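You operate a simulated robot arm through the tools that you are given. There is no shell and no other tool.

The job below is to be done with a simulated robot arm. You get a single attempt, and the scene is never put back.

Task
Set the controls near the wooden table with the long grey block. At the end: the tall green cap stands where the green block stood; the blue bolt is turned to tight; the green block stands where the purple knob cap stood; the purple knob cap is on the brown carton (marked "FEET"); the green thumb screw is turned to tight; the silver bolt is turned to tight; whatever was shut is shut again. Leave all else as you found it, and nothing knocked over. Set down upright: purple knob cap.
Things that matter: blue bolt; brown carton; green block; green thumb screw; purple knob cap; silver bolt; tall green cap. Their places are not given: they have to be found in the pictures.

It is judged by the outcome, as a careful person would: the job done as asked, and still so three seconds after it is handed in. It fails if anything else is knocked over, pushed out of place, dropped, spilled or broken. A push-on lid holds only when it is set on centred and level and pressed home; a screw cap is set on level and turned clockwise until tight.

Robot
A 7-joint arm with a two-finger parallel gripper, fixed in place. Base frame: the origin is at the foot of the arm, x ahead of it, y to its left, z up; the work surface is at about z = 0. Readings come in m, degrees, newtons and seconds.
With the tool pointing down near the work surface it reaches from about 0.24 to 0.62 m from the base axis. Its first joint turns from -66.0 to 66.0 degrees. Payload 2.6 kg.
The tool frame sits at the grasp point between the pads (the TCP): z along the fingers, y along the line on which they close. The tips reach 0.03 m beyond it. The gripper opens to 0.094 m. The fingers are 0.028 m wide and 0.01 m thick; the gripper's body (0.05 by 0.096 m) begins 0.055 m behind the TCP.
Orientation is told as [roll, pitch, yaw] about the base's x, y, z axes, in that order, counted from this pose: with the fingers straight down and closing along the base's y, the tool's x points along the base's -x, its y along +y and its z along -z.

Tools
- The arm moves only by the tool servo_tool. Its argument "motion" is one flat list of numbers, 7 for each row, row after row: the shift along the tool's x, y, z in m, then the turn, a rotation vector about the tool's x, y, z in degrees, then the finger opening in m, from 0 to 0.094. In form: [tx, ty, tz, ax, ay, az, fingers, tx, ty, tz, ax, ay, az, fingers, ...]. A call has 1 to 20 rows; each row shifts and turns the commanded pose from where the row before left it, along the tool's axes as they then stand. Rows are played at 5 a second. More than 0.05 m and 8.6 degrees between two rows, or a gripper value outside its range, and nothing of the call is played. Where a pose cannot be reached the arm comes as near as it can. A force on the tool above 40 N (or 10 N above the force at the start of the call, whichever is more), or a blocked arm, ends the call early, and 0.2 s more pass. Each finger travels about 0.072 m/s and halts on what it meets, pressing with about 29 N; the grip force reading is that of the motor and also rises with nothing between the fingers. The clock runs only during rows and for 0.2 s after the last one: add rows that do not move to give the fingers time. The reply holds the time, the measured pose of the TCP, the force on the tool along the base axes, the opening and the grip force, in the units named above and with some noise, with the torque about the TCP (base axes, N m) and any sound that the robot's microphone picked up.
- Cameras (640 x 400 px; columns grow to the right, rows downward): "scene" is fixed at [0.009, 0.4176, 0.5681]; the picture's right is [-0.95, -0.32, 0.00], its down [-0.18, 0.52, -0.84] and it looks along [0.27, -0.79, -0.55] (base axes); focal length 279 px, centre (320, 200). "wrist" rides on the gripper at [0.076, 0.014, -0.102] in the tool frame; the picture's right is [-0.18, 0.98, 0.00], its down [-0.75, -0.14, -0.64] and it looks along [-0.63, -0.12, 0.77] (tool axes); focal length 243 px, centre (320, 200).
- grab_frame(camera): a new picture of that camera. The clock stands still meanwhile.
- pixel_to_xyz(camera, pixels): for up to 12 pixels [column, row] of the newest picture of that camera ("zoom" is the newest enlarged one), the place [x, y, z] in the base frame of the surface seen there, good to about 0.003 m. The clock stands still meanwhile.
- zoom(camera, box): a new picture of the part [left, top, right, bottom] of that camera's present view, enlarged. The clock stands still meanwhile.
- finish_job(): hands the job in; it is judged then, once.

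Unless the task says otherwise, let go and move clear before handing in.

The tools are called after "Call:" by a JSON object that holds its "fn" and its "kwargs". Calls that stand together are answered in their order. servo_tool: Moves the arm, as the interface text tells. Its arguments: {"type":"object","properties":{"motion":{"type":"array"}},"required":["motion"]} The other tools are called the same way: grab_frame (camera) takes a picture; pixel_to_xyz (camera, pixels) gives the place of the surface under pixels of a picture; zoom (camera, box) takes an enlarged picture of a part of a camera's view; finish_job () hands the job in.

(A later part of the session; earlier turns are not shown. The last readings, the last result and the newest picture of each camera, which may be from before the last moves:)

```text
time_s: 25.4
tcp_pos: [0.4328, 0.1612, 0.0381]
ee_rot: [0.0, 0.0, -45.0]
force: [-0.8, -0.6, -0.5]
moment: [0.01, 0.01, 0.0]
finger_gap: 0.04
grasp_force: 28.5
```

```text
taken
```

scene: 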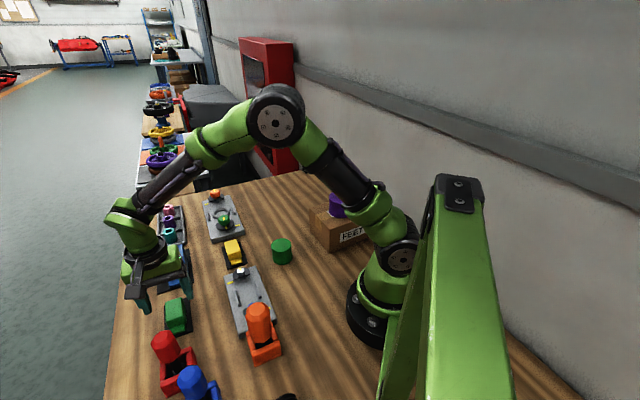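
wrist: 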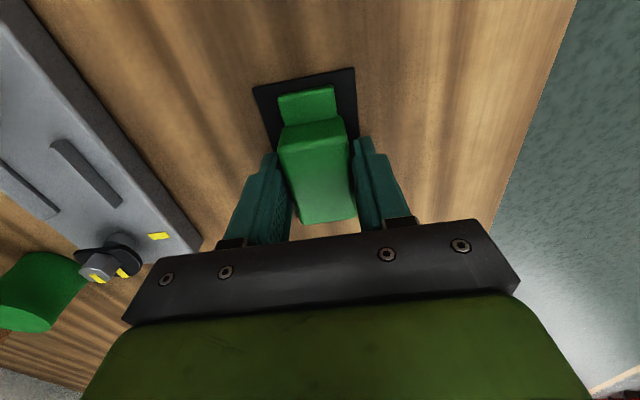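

It's gripped at a gap of 0.040 with 28.5 N. I'll lift gently and check whether the block comes free of the mat.

Call:
{"fn": "servo_tool", "kwargs": {"motion": [0, 0, -0.003, 0, 0, 0, 0.01, 0, 0, -0.005, 0, 0, 0, 0.01, 0, 0, -0.01, 0, 0, 0, 0.01, 0, 0, 0, 0, 0, 0, 0.01]}}

Call:
{"fn": "zoom", "kwargs": {"camera": "scene", "box": [120, 260, 240, 350]}}

Call:
{"fn": "grab_frame", "kwargs": {"camera": "wrist"}}

```text
time_s: 26.4
tcp_pos: [0.4331, 0.1627, 0.0554]
ee_rot: [-0.1, 0.0, -44.9]
force: [0.7, -0.6, -3.0]
moment: [0.04, 0.02, 0.0]
finger_gap: 0.0401
grasp_force: 28.9
```

```text
4.44 times, centred on (180, 305) of scene
```

zoom: 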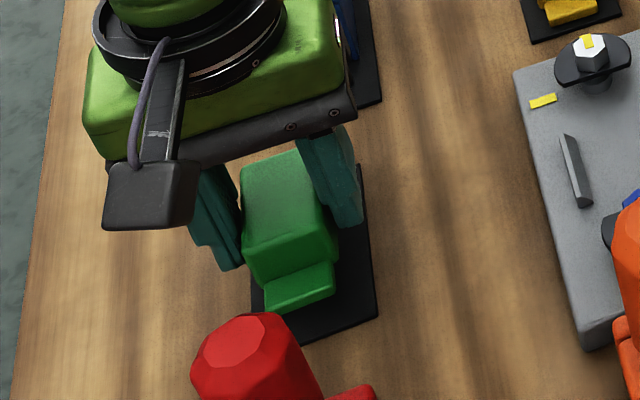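

```text
taken
```

wrist: 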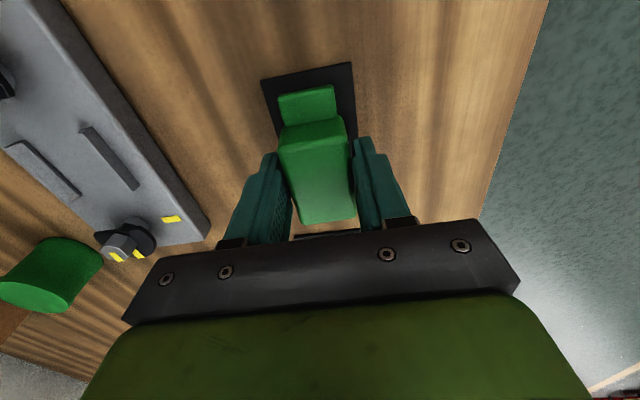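

The block is free and the mat stays put. I'll lift to about z=0.24 and carry it over to the purple cap's old spot (0.333,-0.439).

Call:
{"fn": "servo_tool", "kwargs": {"motion": [0, 0, -0.04, 0, 0, 0, 0.01, 0, 0, -0.045, 0, 0, 0, 0.01, 0, 0, -0.05, 0, 0, 0, 0.01, 0, 0, -0.05, 0, 0, 0, 0.01, -0.02725, -0.03813, 0, 0, 0, 0, 0.01, -0.02725, -0.03813, 0, 0, 0, 0, 0.01, -0.02725, -0.03813, 0, 0, 0, 0, 0.01, -0.02725, -0.03813, 0, 0, 0, 0, 0.01, -0.02725, -0.03813, 0, 0, 0, 0, 0.01, -0.02725, -0.03813, 0, 0, 0, 0, 0.01, -0.02725, -0.03813, 0, 0, 0, 0, 0.01, -0.02725, -0.03813, 0, 0, 0, 0, 0.01, -0.02725, -0.03813, 0, 0, 0, 0, 0.01, -0.02725, -0.03813, 0, 0, 0, 0, 0.01, -0.02725, -0.03813, 0, 0, 0, 0, 0.01, -0.02725, -0.03813, 0, 0, 0, 0, 0.01, -0.02725, -0.03813, 0, 0, 0, 0, 0.01, 0, 0, 0, 0, 0, 0, 0.01]}}

Call:
{"fn": "grab_frame", "kwargs": {"camera": "scene"}}

Call:
{"fn": "grab_frame", "kwargs": {"camera": "wrist"}}

```text
time_s: 30.2
tcp_pos: [0.3316, -0.4394, 0.2406]
ee_rot: [0.0, 0.1, -44.9]
force: [0.4, 0.4, -2.7]
moment: [-0.02, -0.01, -0.01]
finger_gap: 0.0401
grasp_force: 28.5
```

```text
taken
```

scene: 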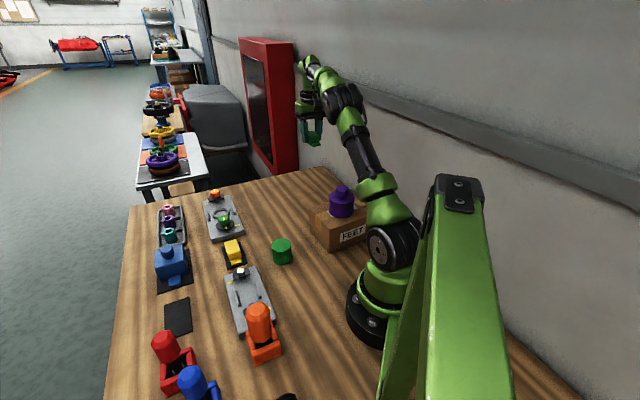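

```text
taken
```

wrist: 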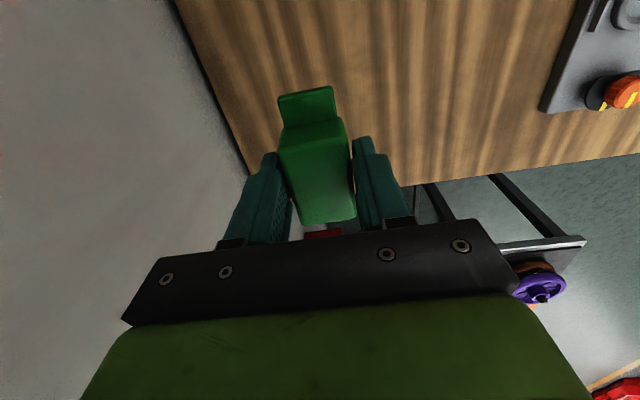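

The block is over the target spot and the mat remained in place. I'll lower in stages, watching that the upper arm stays clear of the purple cap on the carton.

Call:
{"fn": "servo_tool", "kwargs": {"motion": [0, 0, 0.04, 0, 0, 0, 0.01, 0, 0, 0.04, 0, 0, 0, 0.01, 0, 0, 0.04, 0, 0, 0, 0.01, 0, 0, 0.04, 0, 0, 0, 0.01, 0, 0, 0, 0, 0, 0, 0.01]}}

Call:
{"fn": "grab_frame", "kwargs": {"camera": "scene"}}

Call:
{"fn": "zoom", "kwargs": {"camera": "scene", "box": [270, 110, 400, 240]}}

```text
time_s: 31.4
tcp_pos: [0.3325, -0.4384, 0.0798]
ee_rot: [0.0, 0.1, -45.1]
force: [0.0, -1.0, -1.3]
moment: [0.03, 0.03, 0.01]
finger_gap: 0.0352
grasp_force: 29.1
```

```text
taken
```

scene: 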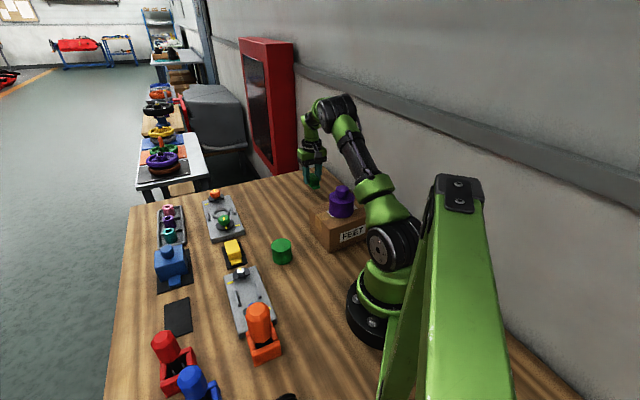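

```text
3.08 times, centred on (335, 175) of scene
```

zoom: 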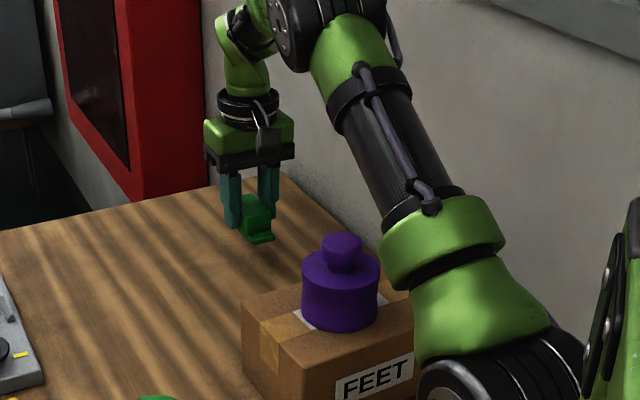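

The finger gap fell from 0.040 to 0.035 during the descent, so the block may have shifted in the grip; the upper arm itself is well clear of the cap. I'll look at the wrist view before going on.

Call:
{"fn": "grab_frame", "kwargs": {"camera": "wrist"}}

Call:
{"fn": "zoom", "kwargs": {"camera": "scene", "box": [290, 150, 340, 200]}}

Call:
{"fn": "zoom", "kwargs": {"camera": "wrist", "box": [240, 60, 400, 240]}}

```text
taken
```

wrist: 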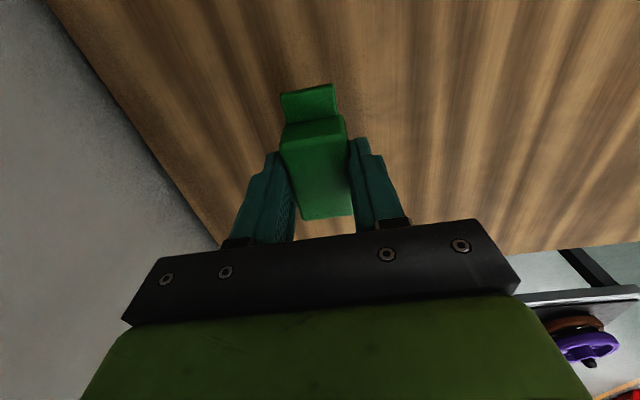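

```text
8.00 times, centred on (315, 175) of scene
```

zoom: 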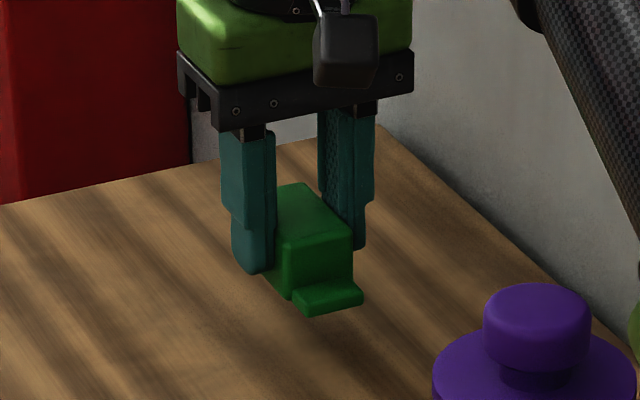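

```text
2.22 times, centred on (320, 150) of wrist
```

zoom: 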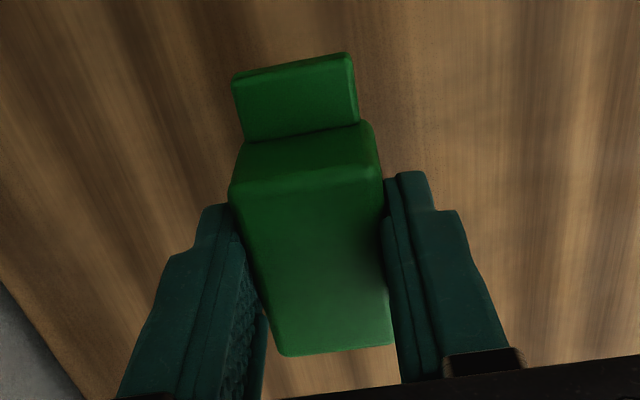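

The block appears to have slid down within the fingers (tapered sides). I'll measure how high it is above the table now before lowering quickly.

Call:
{"fn": "pixel_to_xyz", "kwargs": {"camera": "zoom", "pixels": [[300, 240], [250, 195], [360, 180], [300, 300], [300, 165], [295, 100], [250, 120], [345, 110], [340, 335], [290, 345]]}}

```text
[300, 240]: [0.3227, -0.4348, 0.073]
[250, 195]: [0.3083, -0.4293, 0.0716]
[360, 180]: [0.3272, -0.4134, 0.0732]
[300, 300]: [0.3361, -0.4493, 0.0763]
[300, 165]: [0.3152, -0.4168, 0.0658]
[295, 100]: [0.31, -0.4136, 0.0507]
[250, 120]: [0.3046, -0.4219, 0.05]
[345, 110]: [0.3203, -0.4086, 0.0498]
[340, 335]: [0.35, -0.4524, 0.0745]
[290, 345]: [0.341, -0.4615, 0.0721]
```

The block bottom is now about 0.039 below the TCP (slid ~5 mm) and centred at (0.332,-0.439). I'll lower to just above the table.

Call:
{"fn": "servo_tool", "kwargs": {"motion": [0, 0, 0.015, 0, 0, 0, 0.01, 0, 0, 0.012, 0, 0, 0, 0.01, 0, 0, 0.006, 0, 0, 0, 0.01, 0, 0, 0, 0, 0, 0, 0.01]}}

Call:
{"fn": "zoom", "kwargs": {"camera": "scene", "box": [290, 150, 340, 210]}}

Call:
{"fn": "zoom", "kwargs": {"camera": "wrist", "box": [240, 60, 400, 240]}}

```text
time_s: 32.4
tcp_pos: [0.3326, -0.4387, 0.0467]
ee_rot: [0.0, 0.0, -45.0]
force: [0.6, 0.1, -1.8]
moment: [-0.03, -0.03, 0.0]
finger_gap: 0.0354
grasp_force: 29.4
```

```text
6.67 times, centred on (315, 180) of scene
```

zoom: 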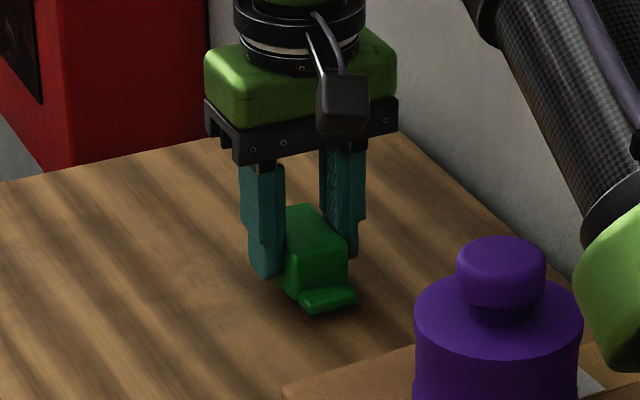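

```text
2.22 times, centred on (320, 150) of wrist
```

zoom: 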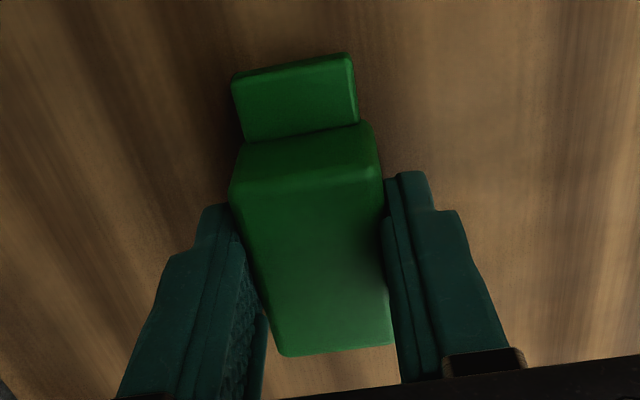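

It's still held steadily at 0.0354. I'll go down in small steps until contact.

Call:
{"fn": "servo_tool", "kwargs": {"motion": [0, 0, 0.002, 0, 0, 0, 0.01, 0, 0, 0.002, 0, 0, 0, 0.01, 0, 0, 0.001, 0, 0, 0, 0.01, 0, 0, 0, 0, 0, 0, 0.01]}}

```text
time_s: 33.4
tcp_pos: [0.3323, -0.4386, 0.0426]
ee_rot: [-0.1, 0.0, -45.0]
force: [-0.2, 0.7, -1.4]
moment: [0.01, 0.04, -0.03]
finger_gap: 0.0355
grasp_force: 29.6
```

Call:
{"fn": "servo_tool", "kwargs": {"motion": [0, 0, 0.0015, 0, 0, 0, 0.01, 0, 0, 0.001, 0, 0, 0, 0.01, 0, 0, 0, 0, 0, 0, 0.01]}}

```text
time_s: 34.2
tcp_pos: [0.3331, -0.4378, 0.0391]
ee_rot: [-0.1, 0.0, -45.0]
force: [-0.2, -0.3, -1.0]
moment: [0.0, 0.0, 0.0]
finger_gap: 0.0354
grasp_force: 29.0
```

Call:
{"fn": "servo_tool", "kwargs": {"motion": [0, 0, 0.001, 0, 0, 0, 0.01, 0, 0, 0.001, 0, 0, 0, 0.01, 0, 0, 0, 0, 0, 0, 0.01]}}

Call:
{"fn": "zoom", "kwargs": {"camera": "scene", "box": [290, 150, 340, 210]}}

```text
time_s: 35.0
tcp_pos: [0.3327, -0.4395, 0.0365]
ee_rot: [0.1, -0.2, -45.0]
force: [-2.2, 3.5, 11.0]
moment: [0.33, 0.47, -0.07]
finger_gap: 0.0355
grasp_force: 29.0
```

```text
6.67 times, centred on (315, 180) of scene
```

zoom: 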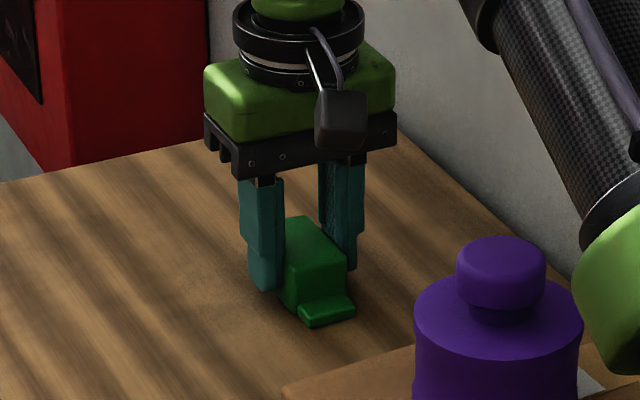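

Contact at 11 N with a moment showing the near foot touches first, so the block is slightly pitched in the grip. I'll press 1 mm more to level it, then open slowly.

Call:
{"fn": "servo_tool", "kwargs": {"motion": [0, 0, 0.001, 0, 0, 0, 0.01, 0, 0, 0.0005, 0, 0, 0, 0.01]}}

```text
time_s: 35.6
tcp_pos: [0.3336, -0.439, 0.0372]
ee_rot: [0.0, -0.3, -45.0]
force: [-2.9, 4.9, 20.2]
moment: [0.13, 0.03, -0.07]
finger_gap: 0.0359
grasp_force: 28.8
```

The moment dropped to near zero, so both feet are down and the block is level. I'll open and retreat upward.

Call:
{"fn": "servo_tool", "kwargs": {"motion": [0, 0, -0.001, 0, 0, 0, 0.035, 0, 0, 0, 0, 0, 0, 0.045, 0, 0, 0, 0, 0, 0, 0.06, 0, 0, 0, 0, 0, 0, 0.07, 0, 0, 0, 0, 0, 0, 0.07, 0, 0, -0.02, 0, 0, 0, 0.07, 0, 0, -0.04, 0, 0, 0, 0.07, 0, 0, -0.05, 0, 0, 0, 0.07, 0, 0, -0.05, 0, 0, 0, 0.07, 0, 0, 0, 0, 0, 0, 0.07]}}

Call:
{"fn": "grab_frame", "kwargs": {"camera": "wrist"}}

Call:
{"fn": "grab_frame", "kwargs": {"camera": "scene"}}

```text
time_s: 37.8
tcp_pos: [0.3337, -0.438, 0.1963]
ee_rot: [0.0, -0.1, -45.0]
force: [0.2, -1.2, 0.2]
moment: [0.0, -0.04, -0.02]
finger_gap: 0.0702
grasp_force: 0.1
```

```text
taken
```

wrist: 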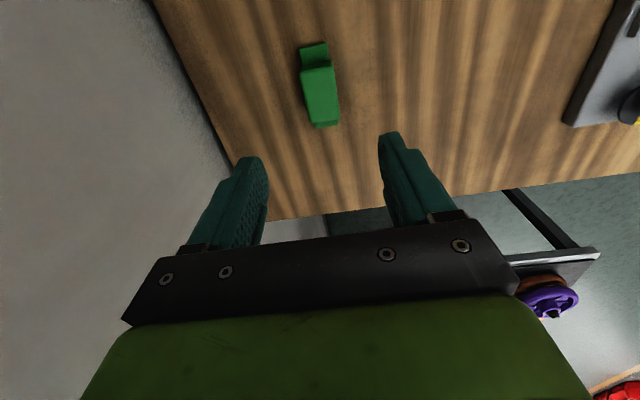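

```text
taken
```

scene: 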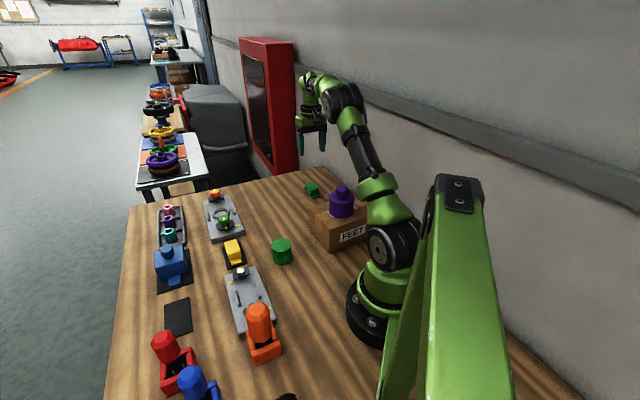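

Call:
{"fn": "zoom", "kwargs": {"camera": "wrist", "box": [272, 30, 368, 140]}}

Call:
{"fn": "pixel_to_xyz", "kwargs": {"camera": "zoom", "pixels": [[263, 150], [360, 135], [295, 310], [380, 305], [320, 230], [290, 80], [320, 330]]}}

Call:
{"fn": "zoom", "kwargs": {"camera": "scene", "box": [290, 160, 350, 220]}}

```text
3.64 times, centred on (320, 85) of wrist
```

zoom: 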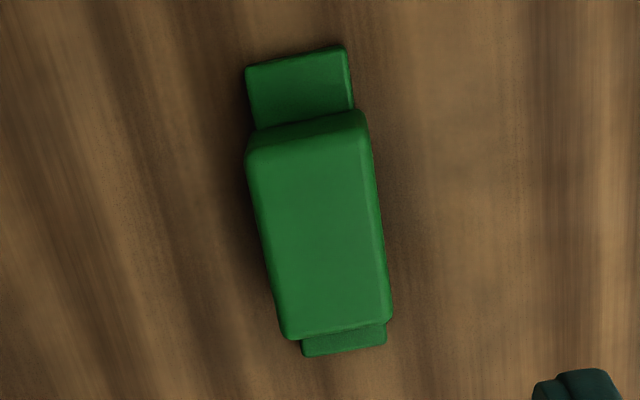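

```text
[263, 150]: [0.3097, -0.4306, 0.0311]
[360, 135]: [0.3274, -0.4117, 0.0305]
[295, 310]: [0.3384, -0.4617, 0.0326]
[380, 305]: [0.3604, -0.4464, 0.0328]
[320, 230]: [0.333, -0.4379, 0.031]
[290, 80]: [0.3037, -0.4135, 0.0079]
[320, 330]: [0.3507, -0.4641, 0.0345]
```

```text
6.67 times, centred on (320, 190) of scene
```

zoom: 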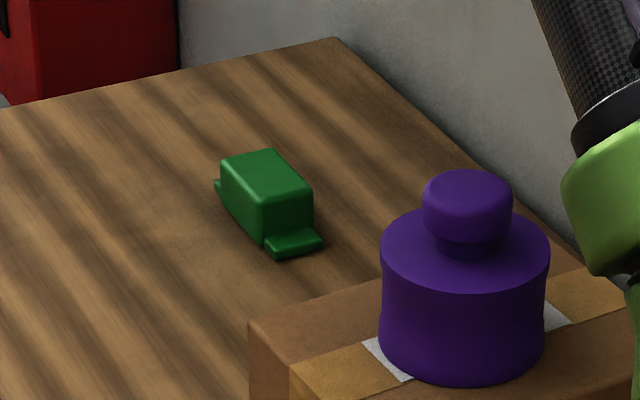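

The block stands level at (0.334,-0.438), matching the purple cap's old spot. Now I go to the tall green cap near (0.295,-0.09).

Call:
{"fn": "servo_tool", "kwargs": {"motion": [0, 0, -0.04, 0, 0, 0, 0.09, 0.03418, 0.02734, 0, 0, 0, 0, 0.09, 0.03418, 0.02734, 0, 0, 0, 0, 0.09, 0.03418, 0.02734, 0, 0, 0, 0, 0.09, 0.03418, 0.02734, 0, 0, 0, 0, 0.09, 0.03418, 0.02734, 0, 0, 0, 0, 0.09, 0.03418, 0.02734, 0, 0, 0, 0, 0.09, 0.03418, 0.02734, 0, 0, 0, 0, 0.09, 0.03418, 0.02734, 0, 0, 0, 0, 0.09, 0, 0, 0.02, 0, 0, 0, 0.09, 0, 0, 0, 0, 0, 0, 0.09]}}

Call:
{"fn": "grab_frame", "kwargs": {"camera": "wrist"}}

Call:
{"fn": "zoom", "kwargs": {"camera": "wrist", "box": [240, 20, 400, 160]}}

```text
time_s: 40.2
tcp_pos: [0.2932, -0.0908, 0.2163]
ee_rot: [0.0, 0.0, -45.0]
force: [-0.3, -0.3, 0.0]
moment: [-0.01, 0.02, -0.02]
finger_gap: 0.09
grasp_force: 0.0
```

```text
taken
```

wrist: 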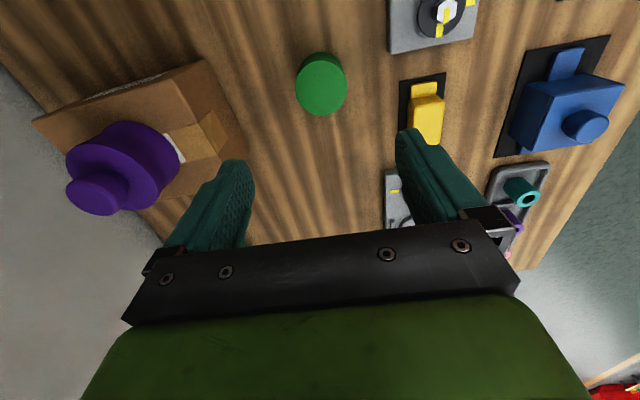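

```text
2.86 times, centred on (320, 90) of wrist
```

zoom: 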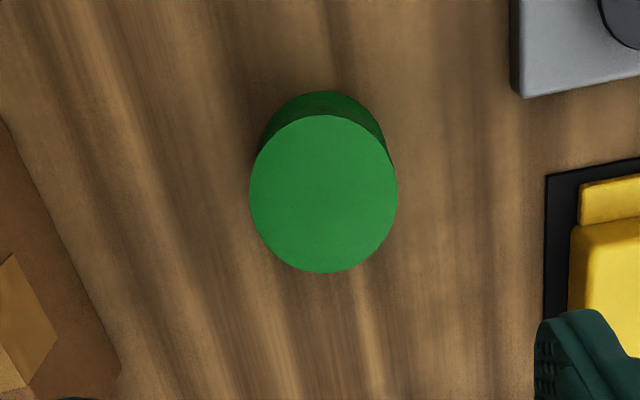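

Call:
{"fn": "pixel_to_xyz", "kwargs": {"camera": "zoom", "pixels": [[323, 195], [255, 195], [392, 195], [323, 122], [323, 267], [270, 140], [375, 140], [375, 250], [270, 250]]}}

```text
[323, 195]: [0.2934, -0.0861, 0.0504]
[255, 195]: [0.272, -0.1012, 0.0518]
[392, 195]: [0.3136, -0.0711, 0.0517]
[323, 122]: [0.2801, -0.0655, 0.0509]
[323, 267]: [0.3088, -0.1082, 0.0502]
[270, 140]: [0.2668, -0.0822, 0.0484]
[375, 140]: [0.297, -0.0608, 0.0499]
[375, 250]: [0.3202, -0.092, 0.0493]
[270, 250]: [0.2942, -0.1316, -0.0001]
```

The green cap is centred at (0.2936,-0.0867), diameter ≈0.053, top z≈0.051. I'll descend around it.

Call:
{"fn": "servo_tool", "kwargs": {"motion": [0.0026, 0.0032, 0.04, 0, 0, 0, 0.085, 0, 0, 0.04, 0, 0, 0, 0.085, 0, 0, 0.04, 0, 0, 0, 0.085, 0, 0, 0, 0, 0, 0, 0.085]}}

Call:
{"fn": "grab_frame", "kwargs": {"camera": "wrist"}}

```text
time_s: 41.2
tcp_pos: [0.2948, -0.0869, 0.0967]
ee_rot: [0.0, 0.0, -45.1]
force: [0.4, -0.7, -0.2]
moment: [0.01, 0.01, -0.01]
finger_gap: 0.085
grasp_force: 0.1
```

```text
taken
```

wrist: 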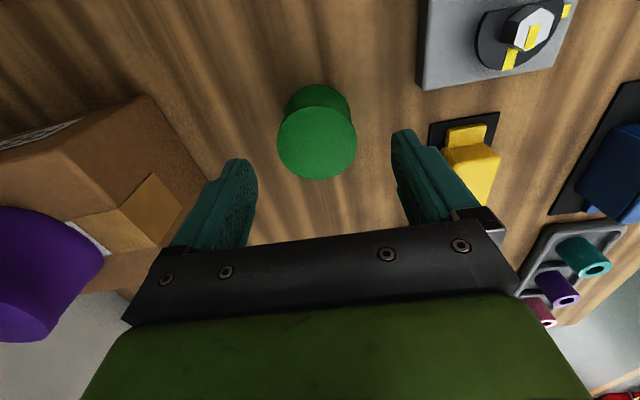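

The cap at (317,143) sits midway between the fingers. I'll go down to TCP z≈0.036 and close.

Call:
{"fn": "servo_tool", "kwargs": {"motion": [0, -0.001, 0.03, 0, 0, 0, 0.085, 0, 0, 0.02, 0, 0, 0, 0.085, 0, 0, 0.0105, 0, 0, 0, 0.085, 0, 0, 0, 0, 0, 0, 0.085, 0, 0, 0, 0, 0, 0, 0.06, 0, 0, 0, 0, 0, 0, 0.04, 0, 0, 0, 0, 0, 0, 0.03, 0, 0, 0, 0, 0, 0, 0.03]}}

Call:
{"fn": "grab_frame", "kwargs": {"camera": "wrist"}}

```text
time_s: 43.0
tcp_pos: [0.2934, -0.0878, 0.0365]
ee_rot: [0.0, 0.1, -45.0]
force: [0.8, -0.2, 0.6]
moment: [-0.02, 0.02, 0.04]
finger_gap: 0.0532
grasp_force: 28.7
```

```text
taken
```

wrist: 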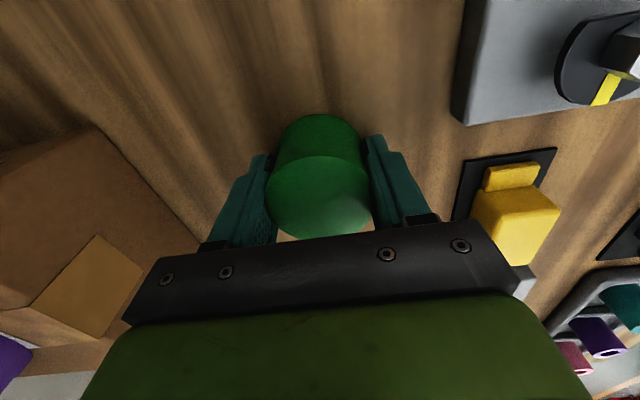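

The green cap is held (gap 0.053, 28.7 N). I'll lift it and carry it over the empty mat at (0.434,0.162).

Call:
{"fn": "servo_tool", "kwargs": {"motion": [0, 0, -0.02, 0, 0, 0, 0.03, 0, 0, -0.045, 0, 0, 0, 0.03, 0, 0, -0.05, 0, 0, 0, 0.03, 0, 0, -0.05, 0, 0, 0, 0.03, 0.01113, 0.03943, 0, 0, 0, 0, 0.03, 0.01113, 0.03943, 0, 0, 0, 0, 0.03, 0.01113, 0.03943, 0, 0, 0, 0, 0.03, 0.01113, 0.03943, 0, 0, 0, 0, 0.03, 0.01113, 0.03943, 0, 0, 0, 0, 0.03, 0.01113, 0.03943, 0, 0, 0, 0, 0.03, 0.01113, 0.03943, 0, 0, 0, 0, 0.03, 0, 0, 0, 0, 0, 0, 0.03]}}

Call:
{"fn": "grab_frame", "kwargs": {"camera": "wrist"}}

Call:
{"fn": "grab_frame", "kwargs": {"camera": "scene"}}

```text
time_s: 45.6
tcp_pos: [0.4339, 0.1622, 0.2017]
ee_rot: [0.0, 0.0, -45.0]
force: [-0.5, 0.5, -0.6]
moment: [-0.06, -0.03, 0.0]
finger_gap: 0.0531
grasp_force: 29.0
```

```text
taken
```

wrist: 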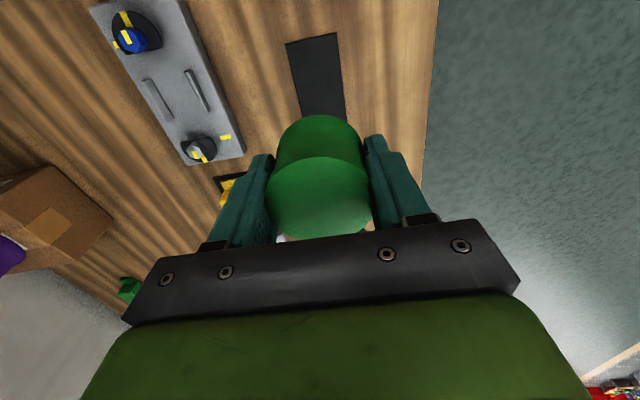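

```text
taken
```

scene: 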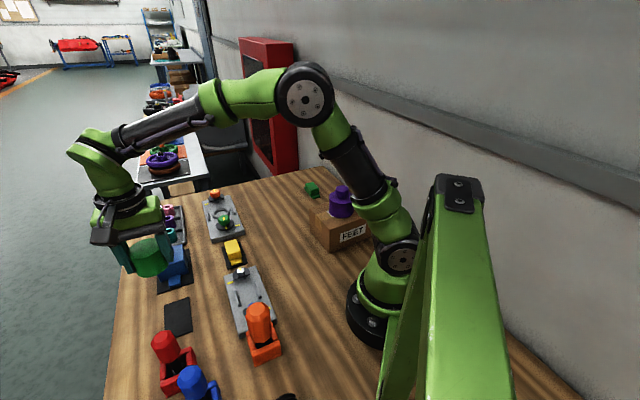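

The cap is above the mat. I'll check the mat hasn't moved, and lower most of the way.

Call:
{"fn": "pixel_to_xyz", "kwargs": {"camera": "wrist", "pixels": [[290, 45], [336, 36], [301, 108], [344, 105]]}}

Call:
{"fn": "servo_tool", "kwargs": {"motion": [0, 0, 0.04, 0, 0, 0, 0.03, 0, 0, 0.04, 0, 0, 0, 0.03, 0, 0, 0.04, 0, 0, 0, 0.03, 0, 0, 0.025, 0, 0, 0, 0.03, 0, 0, 0.01, 0, 0, 0, 0.03, 0, 0, 0, 0, 0, 0, 0.03]}}

Call:
{"fn": "zoom", "kwargs": {"camera": "scene", "box": [120, 260, 240, 350]}}

```text
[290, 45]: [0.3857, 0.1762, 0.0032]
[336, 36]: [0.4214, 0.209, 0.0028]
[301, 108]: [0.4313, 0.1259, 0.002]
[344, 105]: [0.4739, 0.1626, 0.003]
```

```text
time_s: 47.0
tcp_pos: [0.4334, 0.163, 0.0479]
ee_rot: [0.0, -0.1, -45.0]
force: [0.2, 0.2, -0.3]
moment: [-0.01, 0.02, -0.03]
finger_gap: 0.0532
grasp_force: 29.1
```

```text
4.44 times, centred on (180, 305) of scene
```

zoom: 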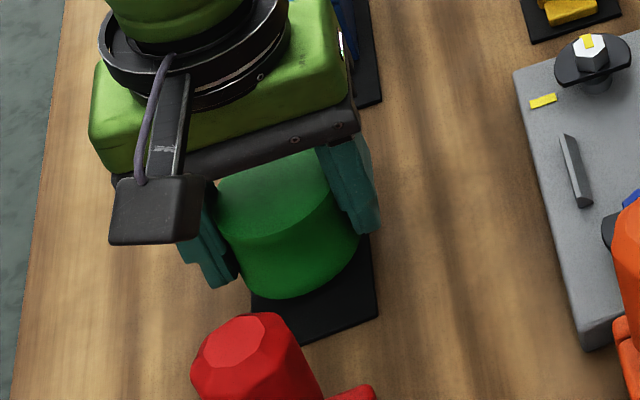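

The mat is where it was, and the cap is about 8 mm above it. I'll lower in fine steps to contact.

Call:
{"fn": "servo_tool", "kwargs": {"motion": [0, 0, 0.004, 0, 0, 0, 0.03, 0, 0, 0.003, 0, 0, 0, 0.03, 0, 0, 0.001, 0, 0, 0, 0.03, 0, 0, 0, 0, 0, 0, 0.03]}}

```text
time_s: 48.0
tcp_pos: [0.4344, 0.1624, 0.0391]
ee_rot: [0.0, 0.1, -45.0]
force: [-1.2, -1.6, 3.0]
moment: [0.03, 0.11, 0.03]
finger_gap: 0.0531
grasp_force: 29.5
```

Call:
{"fn": "servo_tool", "kwargs": {"motion": [0, 0, 0.0006, 0, 0, 0, 0.03, 0, 0, 0, 0, 0, 0, 0.03]}}

```text
time_s: 48.6
tcp_pos: [0.4339, 0.1632, 0.0391]
ee_rot: [0.1, 0.1, -45.1]
force: [-7.4, -5.4, 18.6]
moment: [-0.06, 0.53, 0.06]
finger_gap: 0.0531
grasp_force: 29.0
```

The cap is firmly down (18.6 N). I'll ease off slightly, open and rise.

Call:
{"fn": "servo_tool", "kwargs": {"motion": [0, 0, -0.0006, 0, 0, 0, 0.03, 0, 0, 0, 0, 0, 0, 0.055, 0, 0, 0, 0, 0, 0, 0.07, 0, 0, 0, 0, 0, 0, 0.085, 0, 0, 0, 0, 0, 0, 0.085, 0, 0, -0.02, 0, 0, 0, 0.085, 0, 0, -0.04, 0, 0, 0, 0.085, 0, 0, -0.05, 0, 0, 0, 0.085, 0, 0, -0.05, 0, 0, 0, 0.085, 0, 0, 0, 0, 0, 0, 0.085]}}

Call:
{"fn": "grab_frame", "kwargs": {"camera": "wrist"}}

Call:
{"fn": "grab_frame", "kwargs": {"camera": "scene"}}

```text
time_s: 50.8
tcp_pos: [0.4327, 0.1625, 0.1988]
ee_rot: [-0.1, 0.0, -45.0]
force: [-0.9, 0.3, -0.6]
moment: [-0.02, 0.0, -0.02]
finger_gap: 0.0852
grasp_force: 0.0
```

```text
taken
```

wrist: 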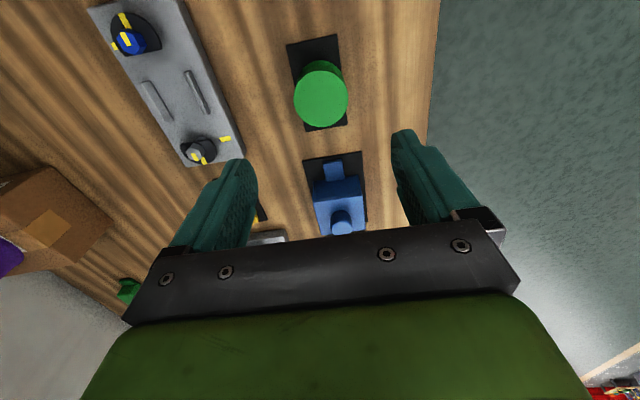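

```text
taken
```

scene: 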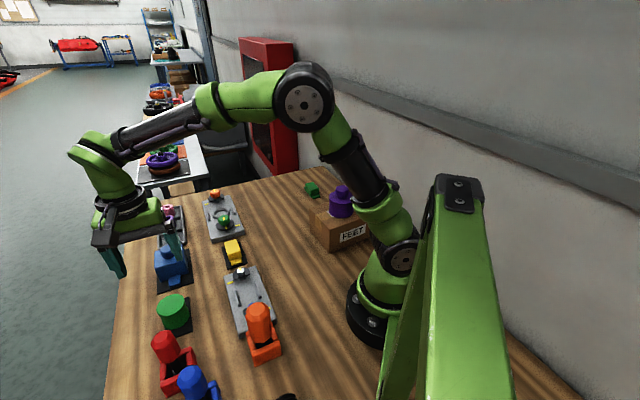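

The green cap stands on the mat at wrist (321,95). Now the bolts: I move above the silver bolt near (0.35,0.027) for a close look.

Call:
{"fn": "servo_tool", "kwargs": {"motion": [-0.0093, -0.0386, 0, 0, 0, 0, 0.06, -0.0093, -0.0386, 0, 0, 0, 0, 0.06, -0.0093, -0.0386, 0, 0, 0, 0, 0.06, -0.0093, -0.0386, 0.02, 0, 0, 0, 0.06, 0, 0, 0.03, 0, 0, 0, 0.06, 0, 0, 0, 0, 0, 0, 0.06]}}

Call:
{"fn": "grab_frame", "kwargs": {"camera": "wrist"}}

Call:
{"fn": "zoom", "kwargs": {"camera": "wrist", "box": [260, 40, 380, 160]}}

```text
time_s: 52.2
tcp_pos: [0.3503, 0.0276, 0.1479]
ee_rot: [0.0, 0.0, -45.0]
force: [-0.4, 0.7, -0.2]
moment: [-0.04, 0.02, 0.03]
finger_gap: 0.0604
grasp_force: 0.1
```

```text
taken
```

wrist: 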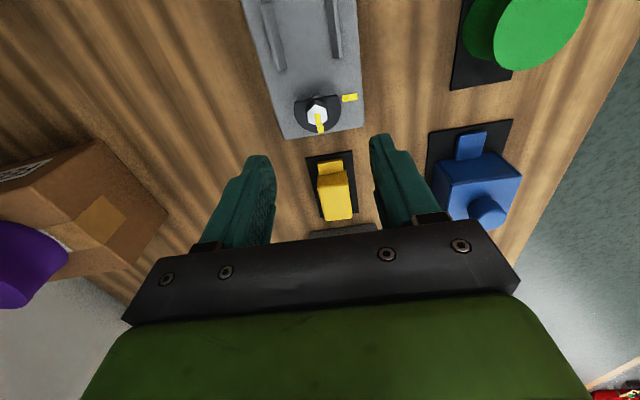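

```text
3.33 times, centred on (320, 100) of wrist
```

zoom: 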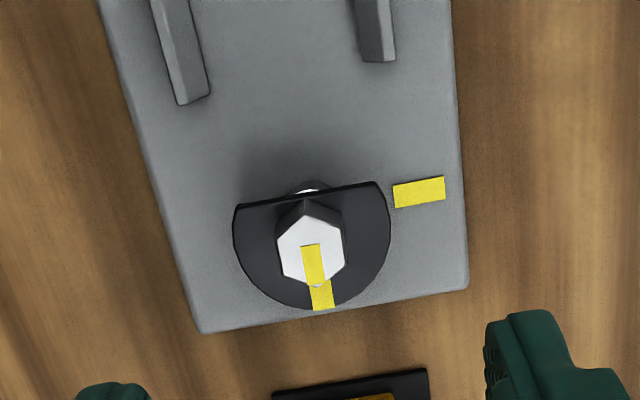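

The silver bolt's pointer points at about -45° in base, its plate mark lies at about +45°; the hex flats face 45°+60k, which suits yaw -45+60k. I'll test the wrist's yaw range in free air by turning counter-clockwise towards +135.

Call:
{"fn": "servo_tool", "kwargs": {"motion": [0, 0, 0, 0, 0, -8.5, 0.06, 0, 0, 0, 0, 0, -8.5, 0.06, 0, 0, 0, 0, 0, -8.5, 0.06, 0, 0, 0, 0, 0, -8.5, 0.06, 0, 0, 0, 0, 0, -8.5, 0.06, 0, 0, 0, 0, 0, -8.5, 0.06, 0, 0, 0, 0, 0, -8.5, 0.06, 0, 0, 0, 0, 0, -8.5, 0.06, 0, 0, 0, 0, 0, -8.5, 0.06, 0, 0, 0, 0, 0, -8.5, 0.06, 0, 0, 0, 0, 0, -8.5, 0.06, 0, 0, 0, 0, 0, -8.5, 0.06, 0, 0, 0, 0, 0, -8.5, 0.06, 0, 0, 0, 0, 0, -8.5, 0.06, 0, 0, 0, 0, 0, -8.5, 0.06, 0, 0, 0, 0, 0, -8.5, 0.06, 0, 0, 0, 0, 0, -8.5, 0.06, 0, 0, 0, 0, 0, -8.5, 0.06, 0, 0, 0, 0, 0, -8.5, 0.06, 0, 0, 0, 0, 0, -8.5, 0.06]}}

Call:
{"fn": "grab_frame", "kwargs": {"camera": "wrist"}}

Call:
{"fn": "grab_frame", "kwargs": {"camera": "scene"}}

```text
time_s: 56.4
tcp_pos: [0.3502, 0.0278, 0.1482]
ee_rot: [-0.1, 0.0, 125.2]
force: [-0.5, -0.3, -1.5]
moment: [0.02, 0.01, -0.01]
finger_gap: 0.0602
grasp_force: 0.2
```

```text
taken
```

wrist: 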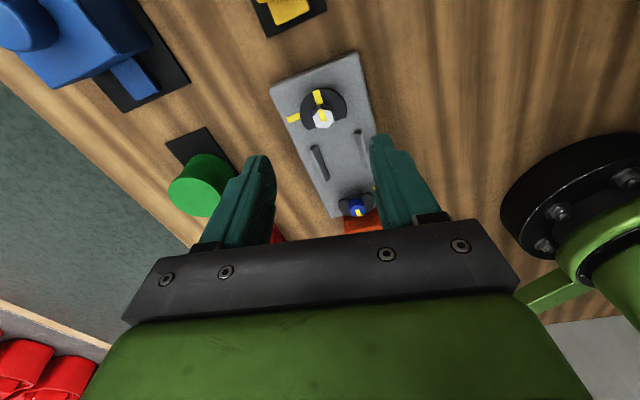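

```text
taken
```

scene: 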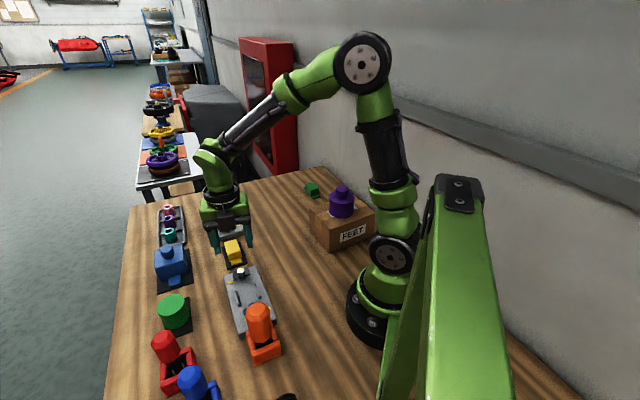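

Yaw 125° is reachable with no trouble. I'll turn the last 10° to 135 and look closely to fix the bolt centre from this opposite side too.

Call:
{"fn": "servo_tool", "kwargs": {"motion": [0, 0, 0, 0, 0, -5, 0.06, 0, 0, 0, 0, 0, -4.8, 0.06, 0, 0, 0, 0, 0, 0, 0.06]}}

Call:
{"fn": "zoom", "kwargs": {"camera": "wrist", "box": [260, 60, 380, 160]}}

Call:
{"fn": "pixel_to_xyz", "kwargs": {"camera": "zoom", "pixels": [[320, 235], [310, 230], [330, 240], [320, 220], [320, 250], [300, 150], [340, 190]]}}

```text
time_s: 57.2
tcp_pos: [0.3512, 0.0276, 0.1475]
ee_rot: [0.0, -0.1, 134.9]
force: [0.6, -0.1, 0.1]
moment: [-0.02, 0.03, 0.01]
finger_gap: 0.0601
grasp_force: 0.0
```

```text
4.00 times, centred on (320, 110) of wrist
```

zoom: 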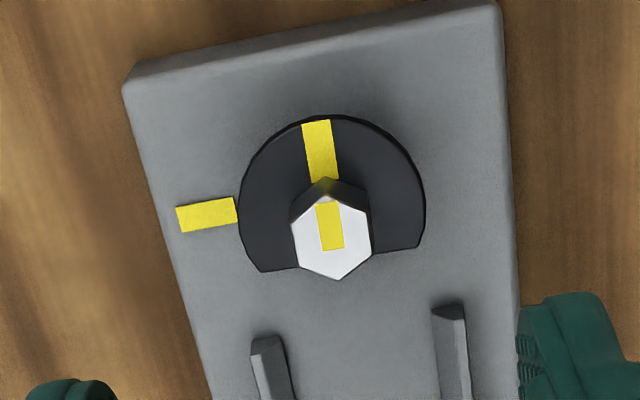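

```text
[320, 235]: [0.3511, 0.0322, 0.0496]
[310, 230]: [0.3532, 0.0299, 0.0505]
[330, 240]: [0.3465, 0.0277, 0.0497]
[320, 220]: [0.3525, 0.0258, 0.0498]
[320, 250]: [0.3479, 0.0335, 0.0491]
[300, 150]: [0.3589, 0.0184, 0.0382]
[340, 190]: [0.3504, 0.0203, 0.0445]
```

From both sides the silver bolt centre comes out at (0.3476,0.0275), top z≈0.05. I'll centre over it and descend to TCP z≈0.0715 with the fingers at 0.04.

Call:
{"fn": "servo_tool", "kwargs": {"motion": [-0.0018, 0.0022, 0.03, 0, 0, 0, 0.04, 0, 0, 0.025, 0, 0, 0, 0.04, 0, 0, 0.015, 0, 0, 0, 0.04, 0, 0, 0.006, 0, 0, 0, 0.04, 0, 0, 0, 0, 0, 0, 0.04]}}

Call:
{"fn": "grab_frame", "kwargs": {"camera": "wrist"}}

Call:
{"fn": "zoom", "kwargs": {"camera": "scene", "box": [190, 220, 290, 300]}}

```text
time_s: 58.4
tcp_pos: [0.3485, 0.0269, 0.0726]
ee_rot: [0.0, 0.0, 134.8]
force: [-0.6, -0.3, -0.3]
moment: [-0.03, 0.0, -0.01]
finger_gap: 0.0404
grasp_force: 0.2
```

```text
taken
```

wrist: 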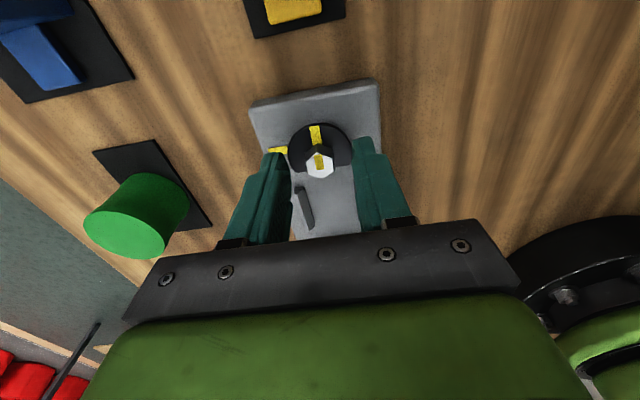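

```text
5.00 times, centred on (240, 260) of scene
```

zoom: 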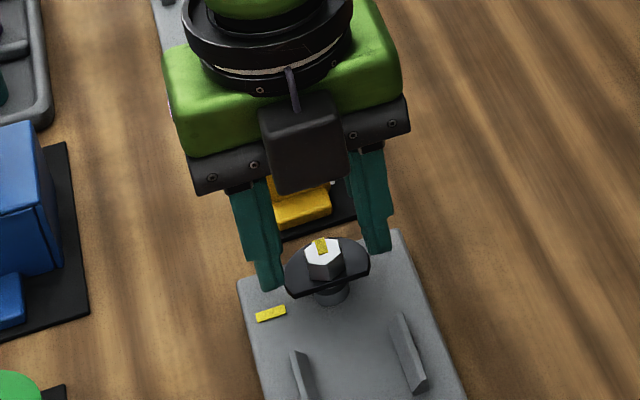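

The bolt head sits between the fingertips at wrist (319,160). I'll close on it.

Call:
{"fn": "servo_tool", "kwargs": {"motion": [0, 0, 0, 0, 0, 0, 0.025, 0, 0, 0, 0, 0, 0, 0.01, 0, 0, 0, 0, 0, 0, 0.01, 0, 0, 0, 0, 0, 0, 0.01]}}

Call:
{"fn": "zoom", "kwargs": {"camera": "wrist", "box": [240, 80, 400, 240]}}

```text
time_s: 59.4
tcp_pos: [0.3482, 0.0276, 0.0727]
ee_rot: [0.0, 0.0, 134.7]
force: [0.4, 1.3, -0.7]
moment: [0.07, -0.02, 0.01]
finger_gap: 0.0163
grasp_force: 45.1
```

```text
2.50 times, centred on (320, 160) of wrist
```

zoom: 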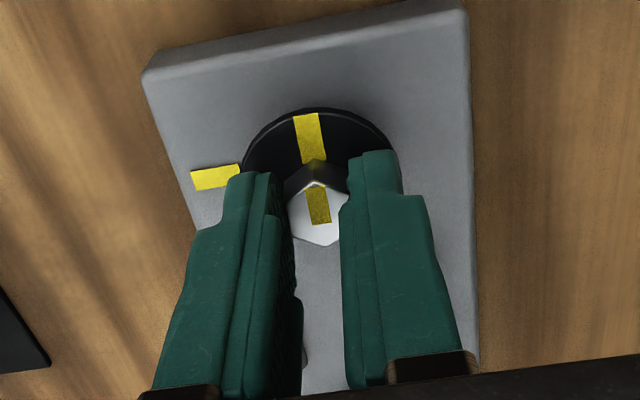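

Gripped across flats at 0.0163 with almost no side force, so it is centred. I'll turn clockwise (positive tool-z) a little and watch the torque.

Call:
{"fn": "servo_tool", "kwargs": {"motion": [0, 0, 0, 0, 0, 5, 0.01, 0, 0, 0, 0, 0, 5, 0.01, 0, 0, 0, 0, 0, 5, 0.01, 0, 0, 0, 0, 0, 0, 0.01]}}

Call:
{"fn": "zoom", "kwargs": {"camera": "wrist", "box": [240, 80, 400, 240]}}

```text
time_s: 60.4
tcp_pos: [0.347, 0.0268, 0.0718]
ee_rot: [0.0, 0.0, 119.7]
force: [-0.2, 2.3, -1.0]
moment: [-0.04, -0.03, -0.03]
finger_gap: 0.0161
grasp_force: 44.4
```

```text
2.50 times, centred on (320, 160) of wrist
```

zoom: 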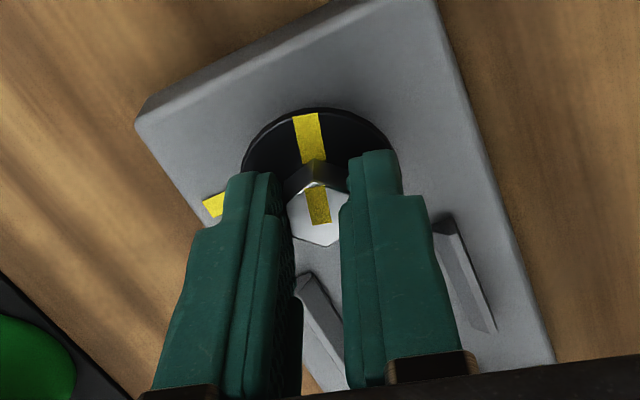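

The bolt turns freely with the gripper. I'll keep turning clockwise in larger strokes, watching torque and height.

Call:
{"fn": "servo_tool", "kwargs": {"motion": [0, 0, 0, 0, 0, 7.5, 0.01, 0, 0, 0, 0, 0, 7.5, 0.01, 0, 0, 0, 0, 0, 7.5, 0.01, 0, 0, 0, 0, 0, 7.5, 0.01, 0, 0, 0, 0, 0, 7.5, 0.01, 0, 0, 0, 0, 0, 7.5, 0.01, 0, 0, 0, 0, 0, 7.5, 0.01, 0, 0, 0, 0, 0, 7.5, 0.01, 0, 0, 0, 0, 0, 7.5, 0.01, 0, 0, 0, 0, 0, 7.5, 0.01, 0, 0, 0, 0, 0, 0, 0.01]}}

Call:
{"fn": "grab_frame", "kwargs": {"camera": "wrist"}}

```text
time_s: 62.8
tcp_pos: [0.3463, 0.0258, 0.0718]
ee_rot: [0.0, 0.3, 44.7]
force: [-5.9, -1.5, -26.9]
moment: [-0.21, 0.31, 0.01]
finger_gap: 0.0161
grasp_force: 44.7
```

```text
taken
```

wrist: 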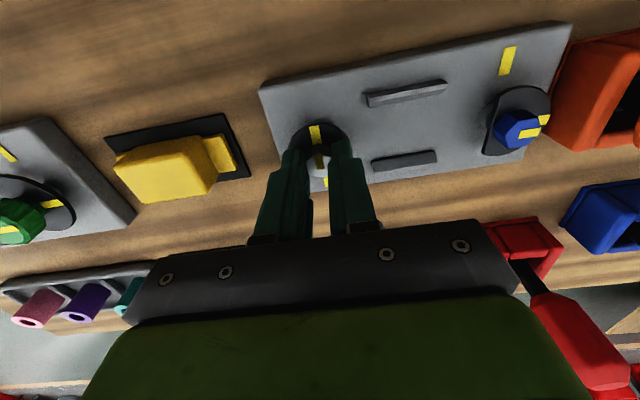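

Force z reads -27 N: the bolt is screwing downward and pulling on the grip, so I need to follow it down. I'll lower in small steps to relieve the pull.

Call:
{"fn": "servo_tool", "kwargs": {"motion": [0, 0, 0.0005, 0, 0, 0, 0.01, 0, 0, 0.0005, 0, 0, 0, 0.01, 0, 0, 0, 0, 0, 0, 0.01]}}

```text
time_s: 63.6
tcp_pos: [0.3474, 0.0263, 0.0716]
ee_rot: [0.0, 0.1, 44.8]
force: [-13.3, 0.0, -8.5]
moment: [-0.32, 0.65, 0.02]
finger_gap: 0.0161
grasp_force: 44.7
```

Lowering 1 mm relieved the pull to -8.5 N, so the bolt sinks about 1.5 mm per quarter turn. I'll correct sideways slightly and continue turning while following it down.

Call:
{"fn": "servo_tool", "kwargs": {"motion": [0.0005, 0.0005, 0.0005, 0, 0, 0, 0.01, 0, 0, 0.00013, 0, 0, 7.5, 0.01, 0, 0, 0.00013, 0, 0, 7.5, 0.01, 0, 0, 0.00013, 0, 0, 7.5, 0.01, 0, 0, 0.00013, 0, 0, 7.5, 0.01, 0, 0, 0, 0, 0, 0, 0.01]}}

```text
time_s: 65.0
tcp_pos: [0.3471, 0.027, 0.0702]
ee_rot: [0.1, 0.1, 14.7]
force: [-16.0, 3.2, -0.7]
moment: [0.2, 0.03, -0.06]
finger_gap: 0.0163
grasp_force: 44.7
```

Vertical pull is gone; a side force of -16 N in x remains, so I'll shift 0.8 mm in -x and continue clockwise.

Call:
{"fn": "servo_tool", "kwargs": {"motion": [0.00075, 0.0003, 0, 0, 0, 0, 0.01, 0, 0, 0.00013, 0, 0, 7.5, 0.01, 0, 0, 0.00013, 0, 0, 7.5, 0.01, 0, 0, 0.00013, 0, 0, 7.5, 0.01, 0, 0, 0.00013, 0, 0, 7.5, 0.01, 0, 0, 0, 0, 0, 0, 0.01]}}

```text
time_s: 66.4
tcp_pos: [0.3469, 0.0274, 0.0697]
ee_rot: [0.0, 0.1, -15.3]
force: [-1.9, 11.5, -12.5]
moment: [0.31, -0.01, 0.03]
finger_gap: 0.0159
grasp_force: 45.2
```

I'll follow down 0.6 mm and +y 0.5 mm, and check the bolt's height in the pictures.

Call:
{"fn": "servo_tool", "kwargs": {"motion": [0.00013, 0.0005, 0.0006, 0, 0, 0, 0.01, 0, 0, 0, 0, 0, 0, 0.01]}}

Call:
{"fn": "zoom", "kwargs": {"camera": "scene", "box": [190, 220, 290, 300]}}

Call:
{"fn": "grab_frame", "kwargs": {"camera": "wrist"}}

Call:
{"fn": "zoom", "kwargs": {"camera": "wrist", "box": [240, 80, 400, 240]}}

```text
time_s: 67.0
tcp_pos: [0.3459, 0.0268, 0.0698]
ee_rot: [-0.1, -0.1, -15.2]
force: [-5.1, 11.3, -3.7]
moment: [0.21, -0.23, 0.02]
finger_gap: 0.0162
grasp_force: 45.4
```

```text
5.00 times, centred on (240, 260) of scene
```

zoom: 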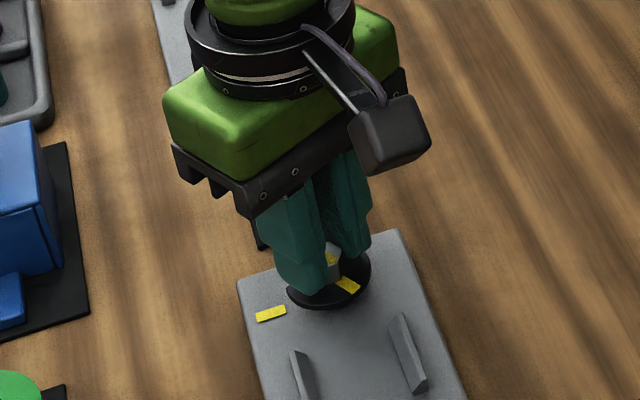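

```text
taken
```

wrist: 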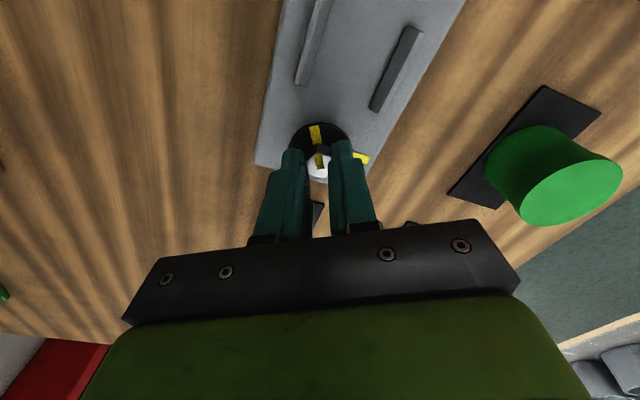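

```text
2.50 times, centred on (320, 160) of wrist
```

zoom: 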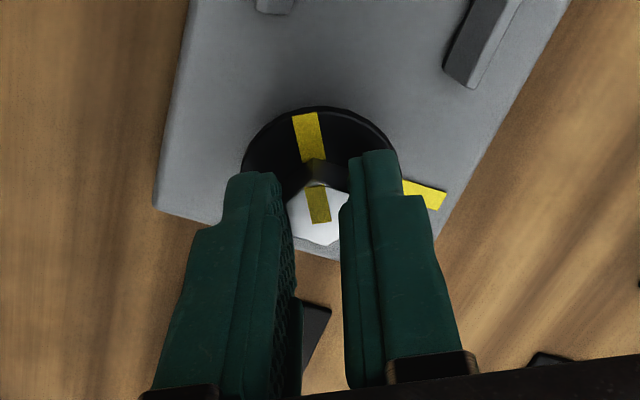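

The pointer turns with the gripper and about 120° clockwise remain to the plate mark. I'll continue, following down.

Call:
{"fn": "servo_tool", "kwargs": {"motion": [0.0003, 0.0004, 0.0001, 0, 0, 0, 0.01, 0, 0, 0.0002, 0, 0, 7.5, 0.01, 0, 0, 0.0002, 0, 0, 7.5, 0.01, 0, 0, 0.0002, 0, 0, 7.5, 0.01, 0, 0, 0.0002, 0, 0, 7.5, 0.01, 0, 0, 0, 0, 0, 0, 0.01]}}

```text
time_s: 68.4
tcp_pos: [0.3461, 0.0279, 0.0689]
ee_rot: [0.1, -0.1, -45.4]
force: [6.2, 7.1, -2.7]
moment: [0.14, -0.22, 0.01]
finger_gap: 0.0162
grasp_force: 44.7
```

Forces are small and the descent rate fits. Another 30° clockwise.

Call:
{"fn": "servo_tool", "kwargs": {"motion": [0, 0.0004, 0.0001, 0, 0, 0, 0.01, 0, 0, 0.0002, 0, 0, 7.5, 0.01, 0, 0, 0.0002, 0, 0, 7.5, 0.01, 0, 0, 0.0002, 0, 0, 7.5, 0.01, 0, 0, 0.0002, 0, 0, 7.5, 0.01, 0, 0, 0, 0, 0, 0, 0.01]}}

```text
time_s: 69.8
tcp_pos: [0.347, 0.0288, 0.0684]
ee_rot: [0.1, -0.1, -75.4]
force: [11.4, -0.6, 1.7]
moment: [0.02, -0.26, -0.01]
finger_gap: 0.0162
grasp_force: 45.2
```

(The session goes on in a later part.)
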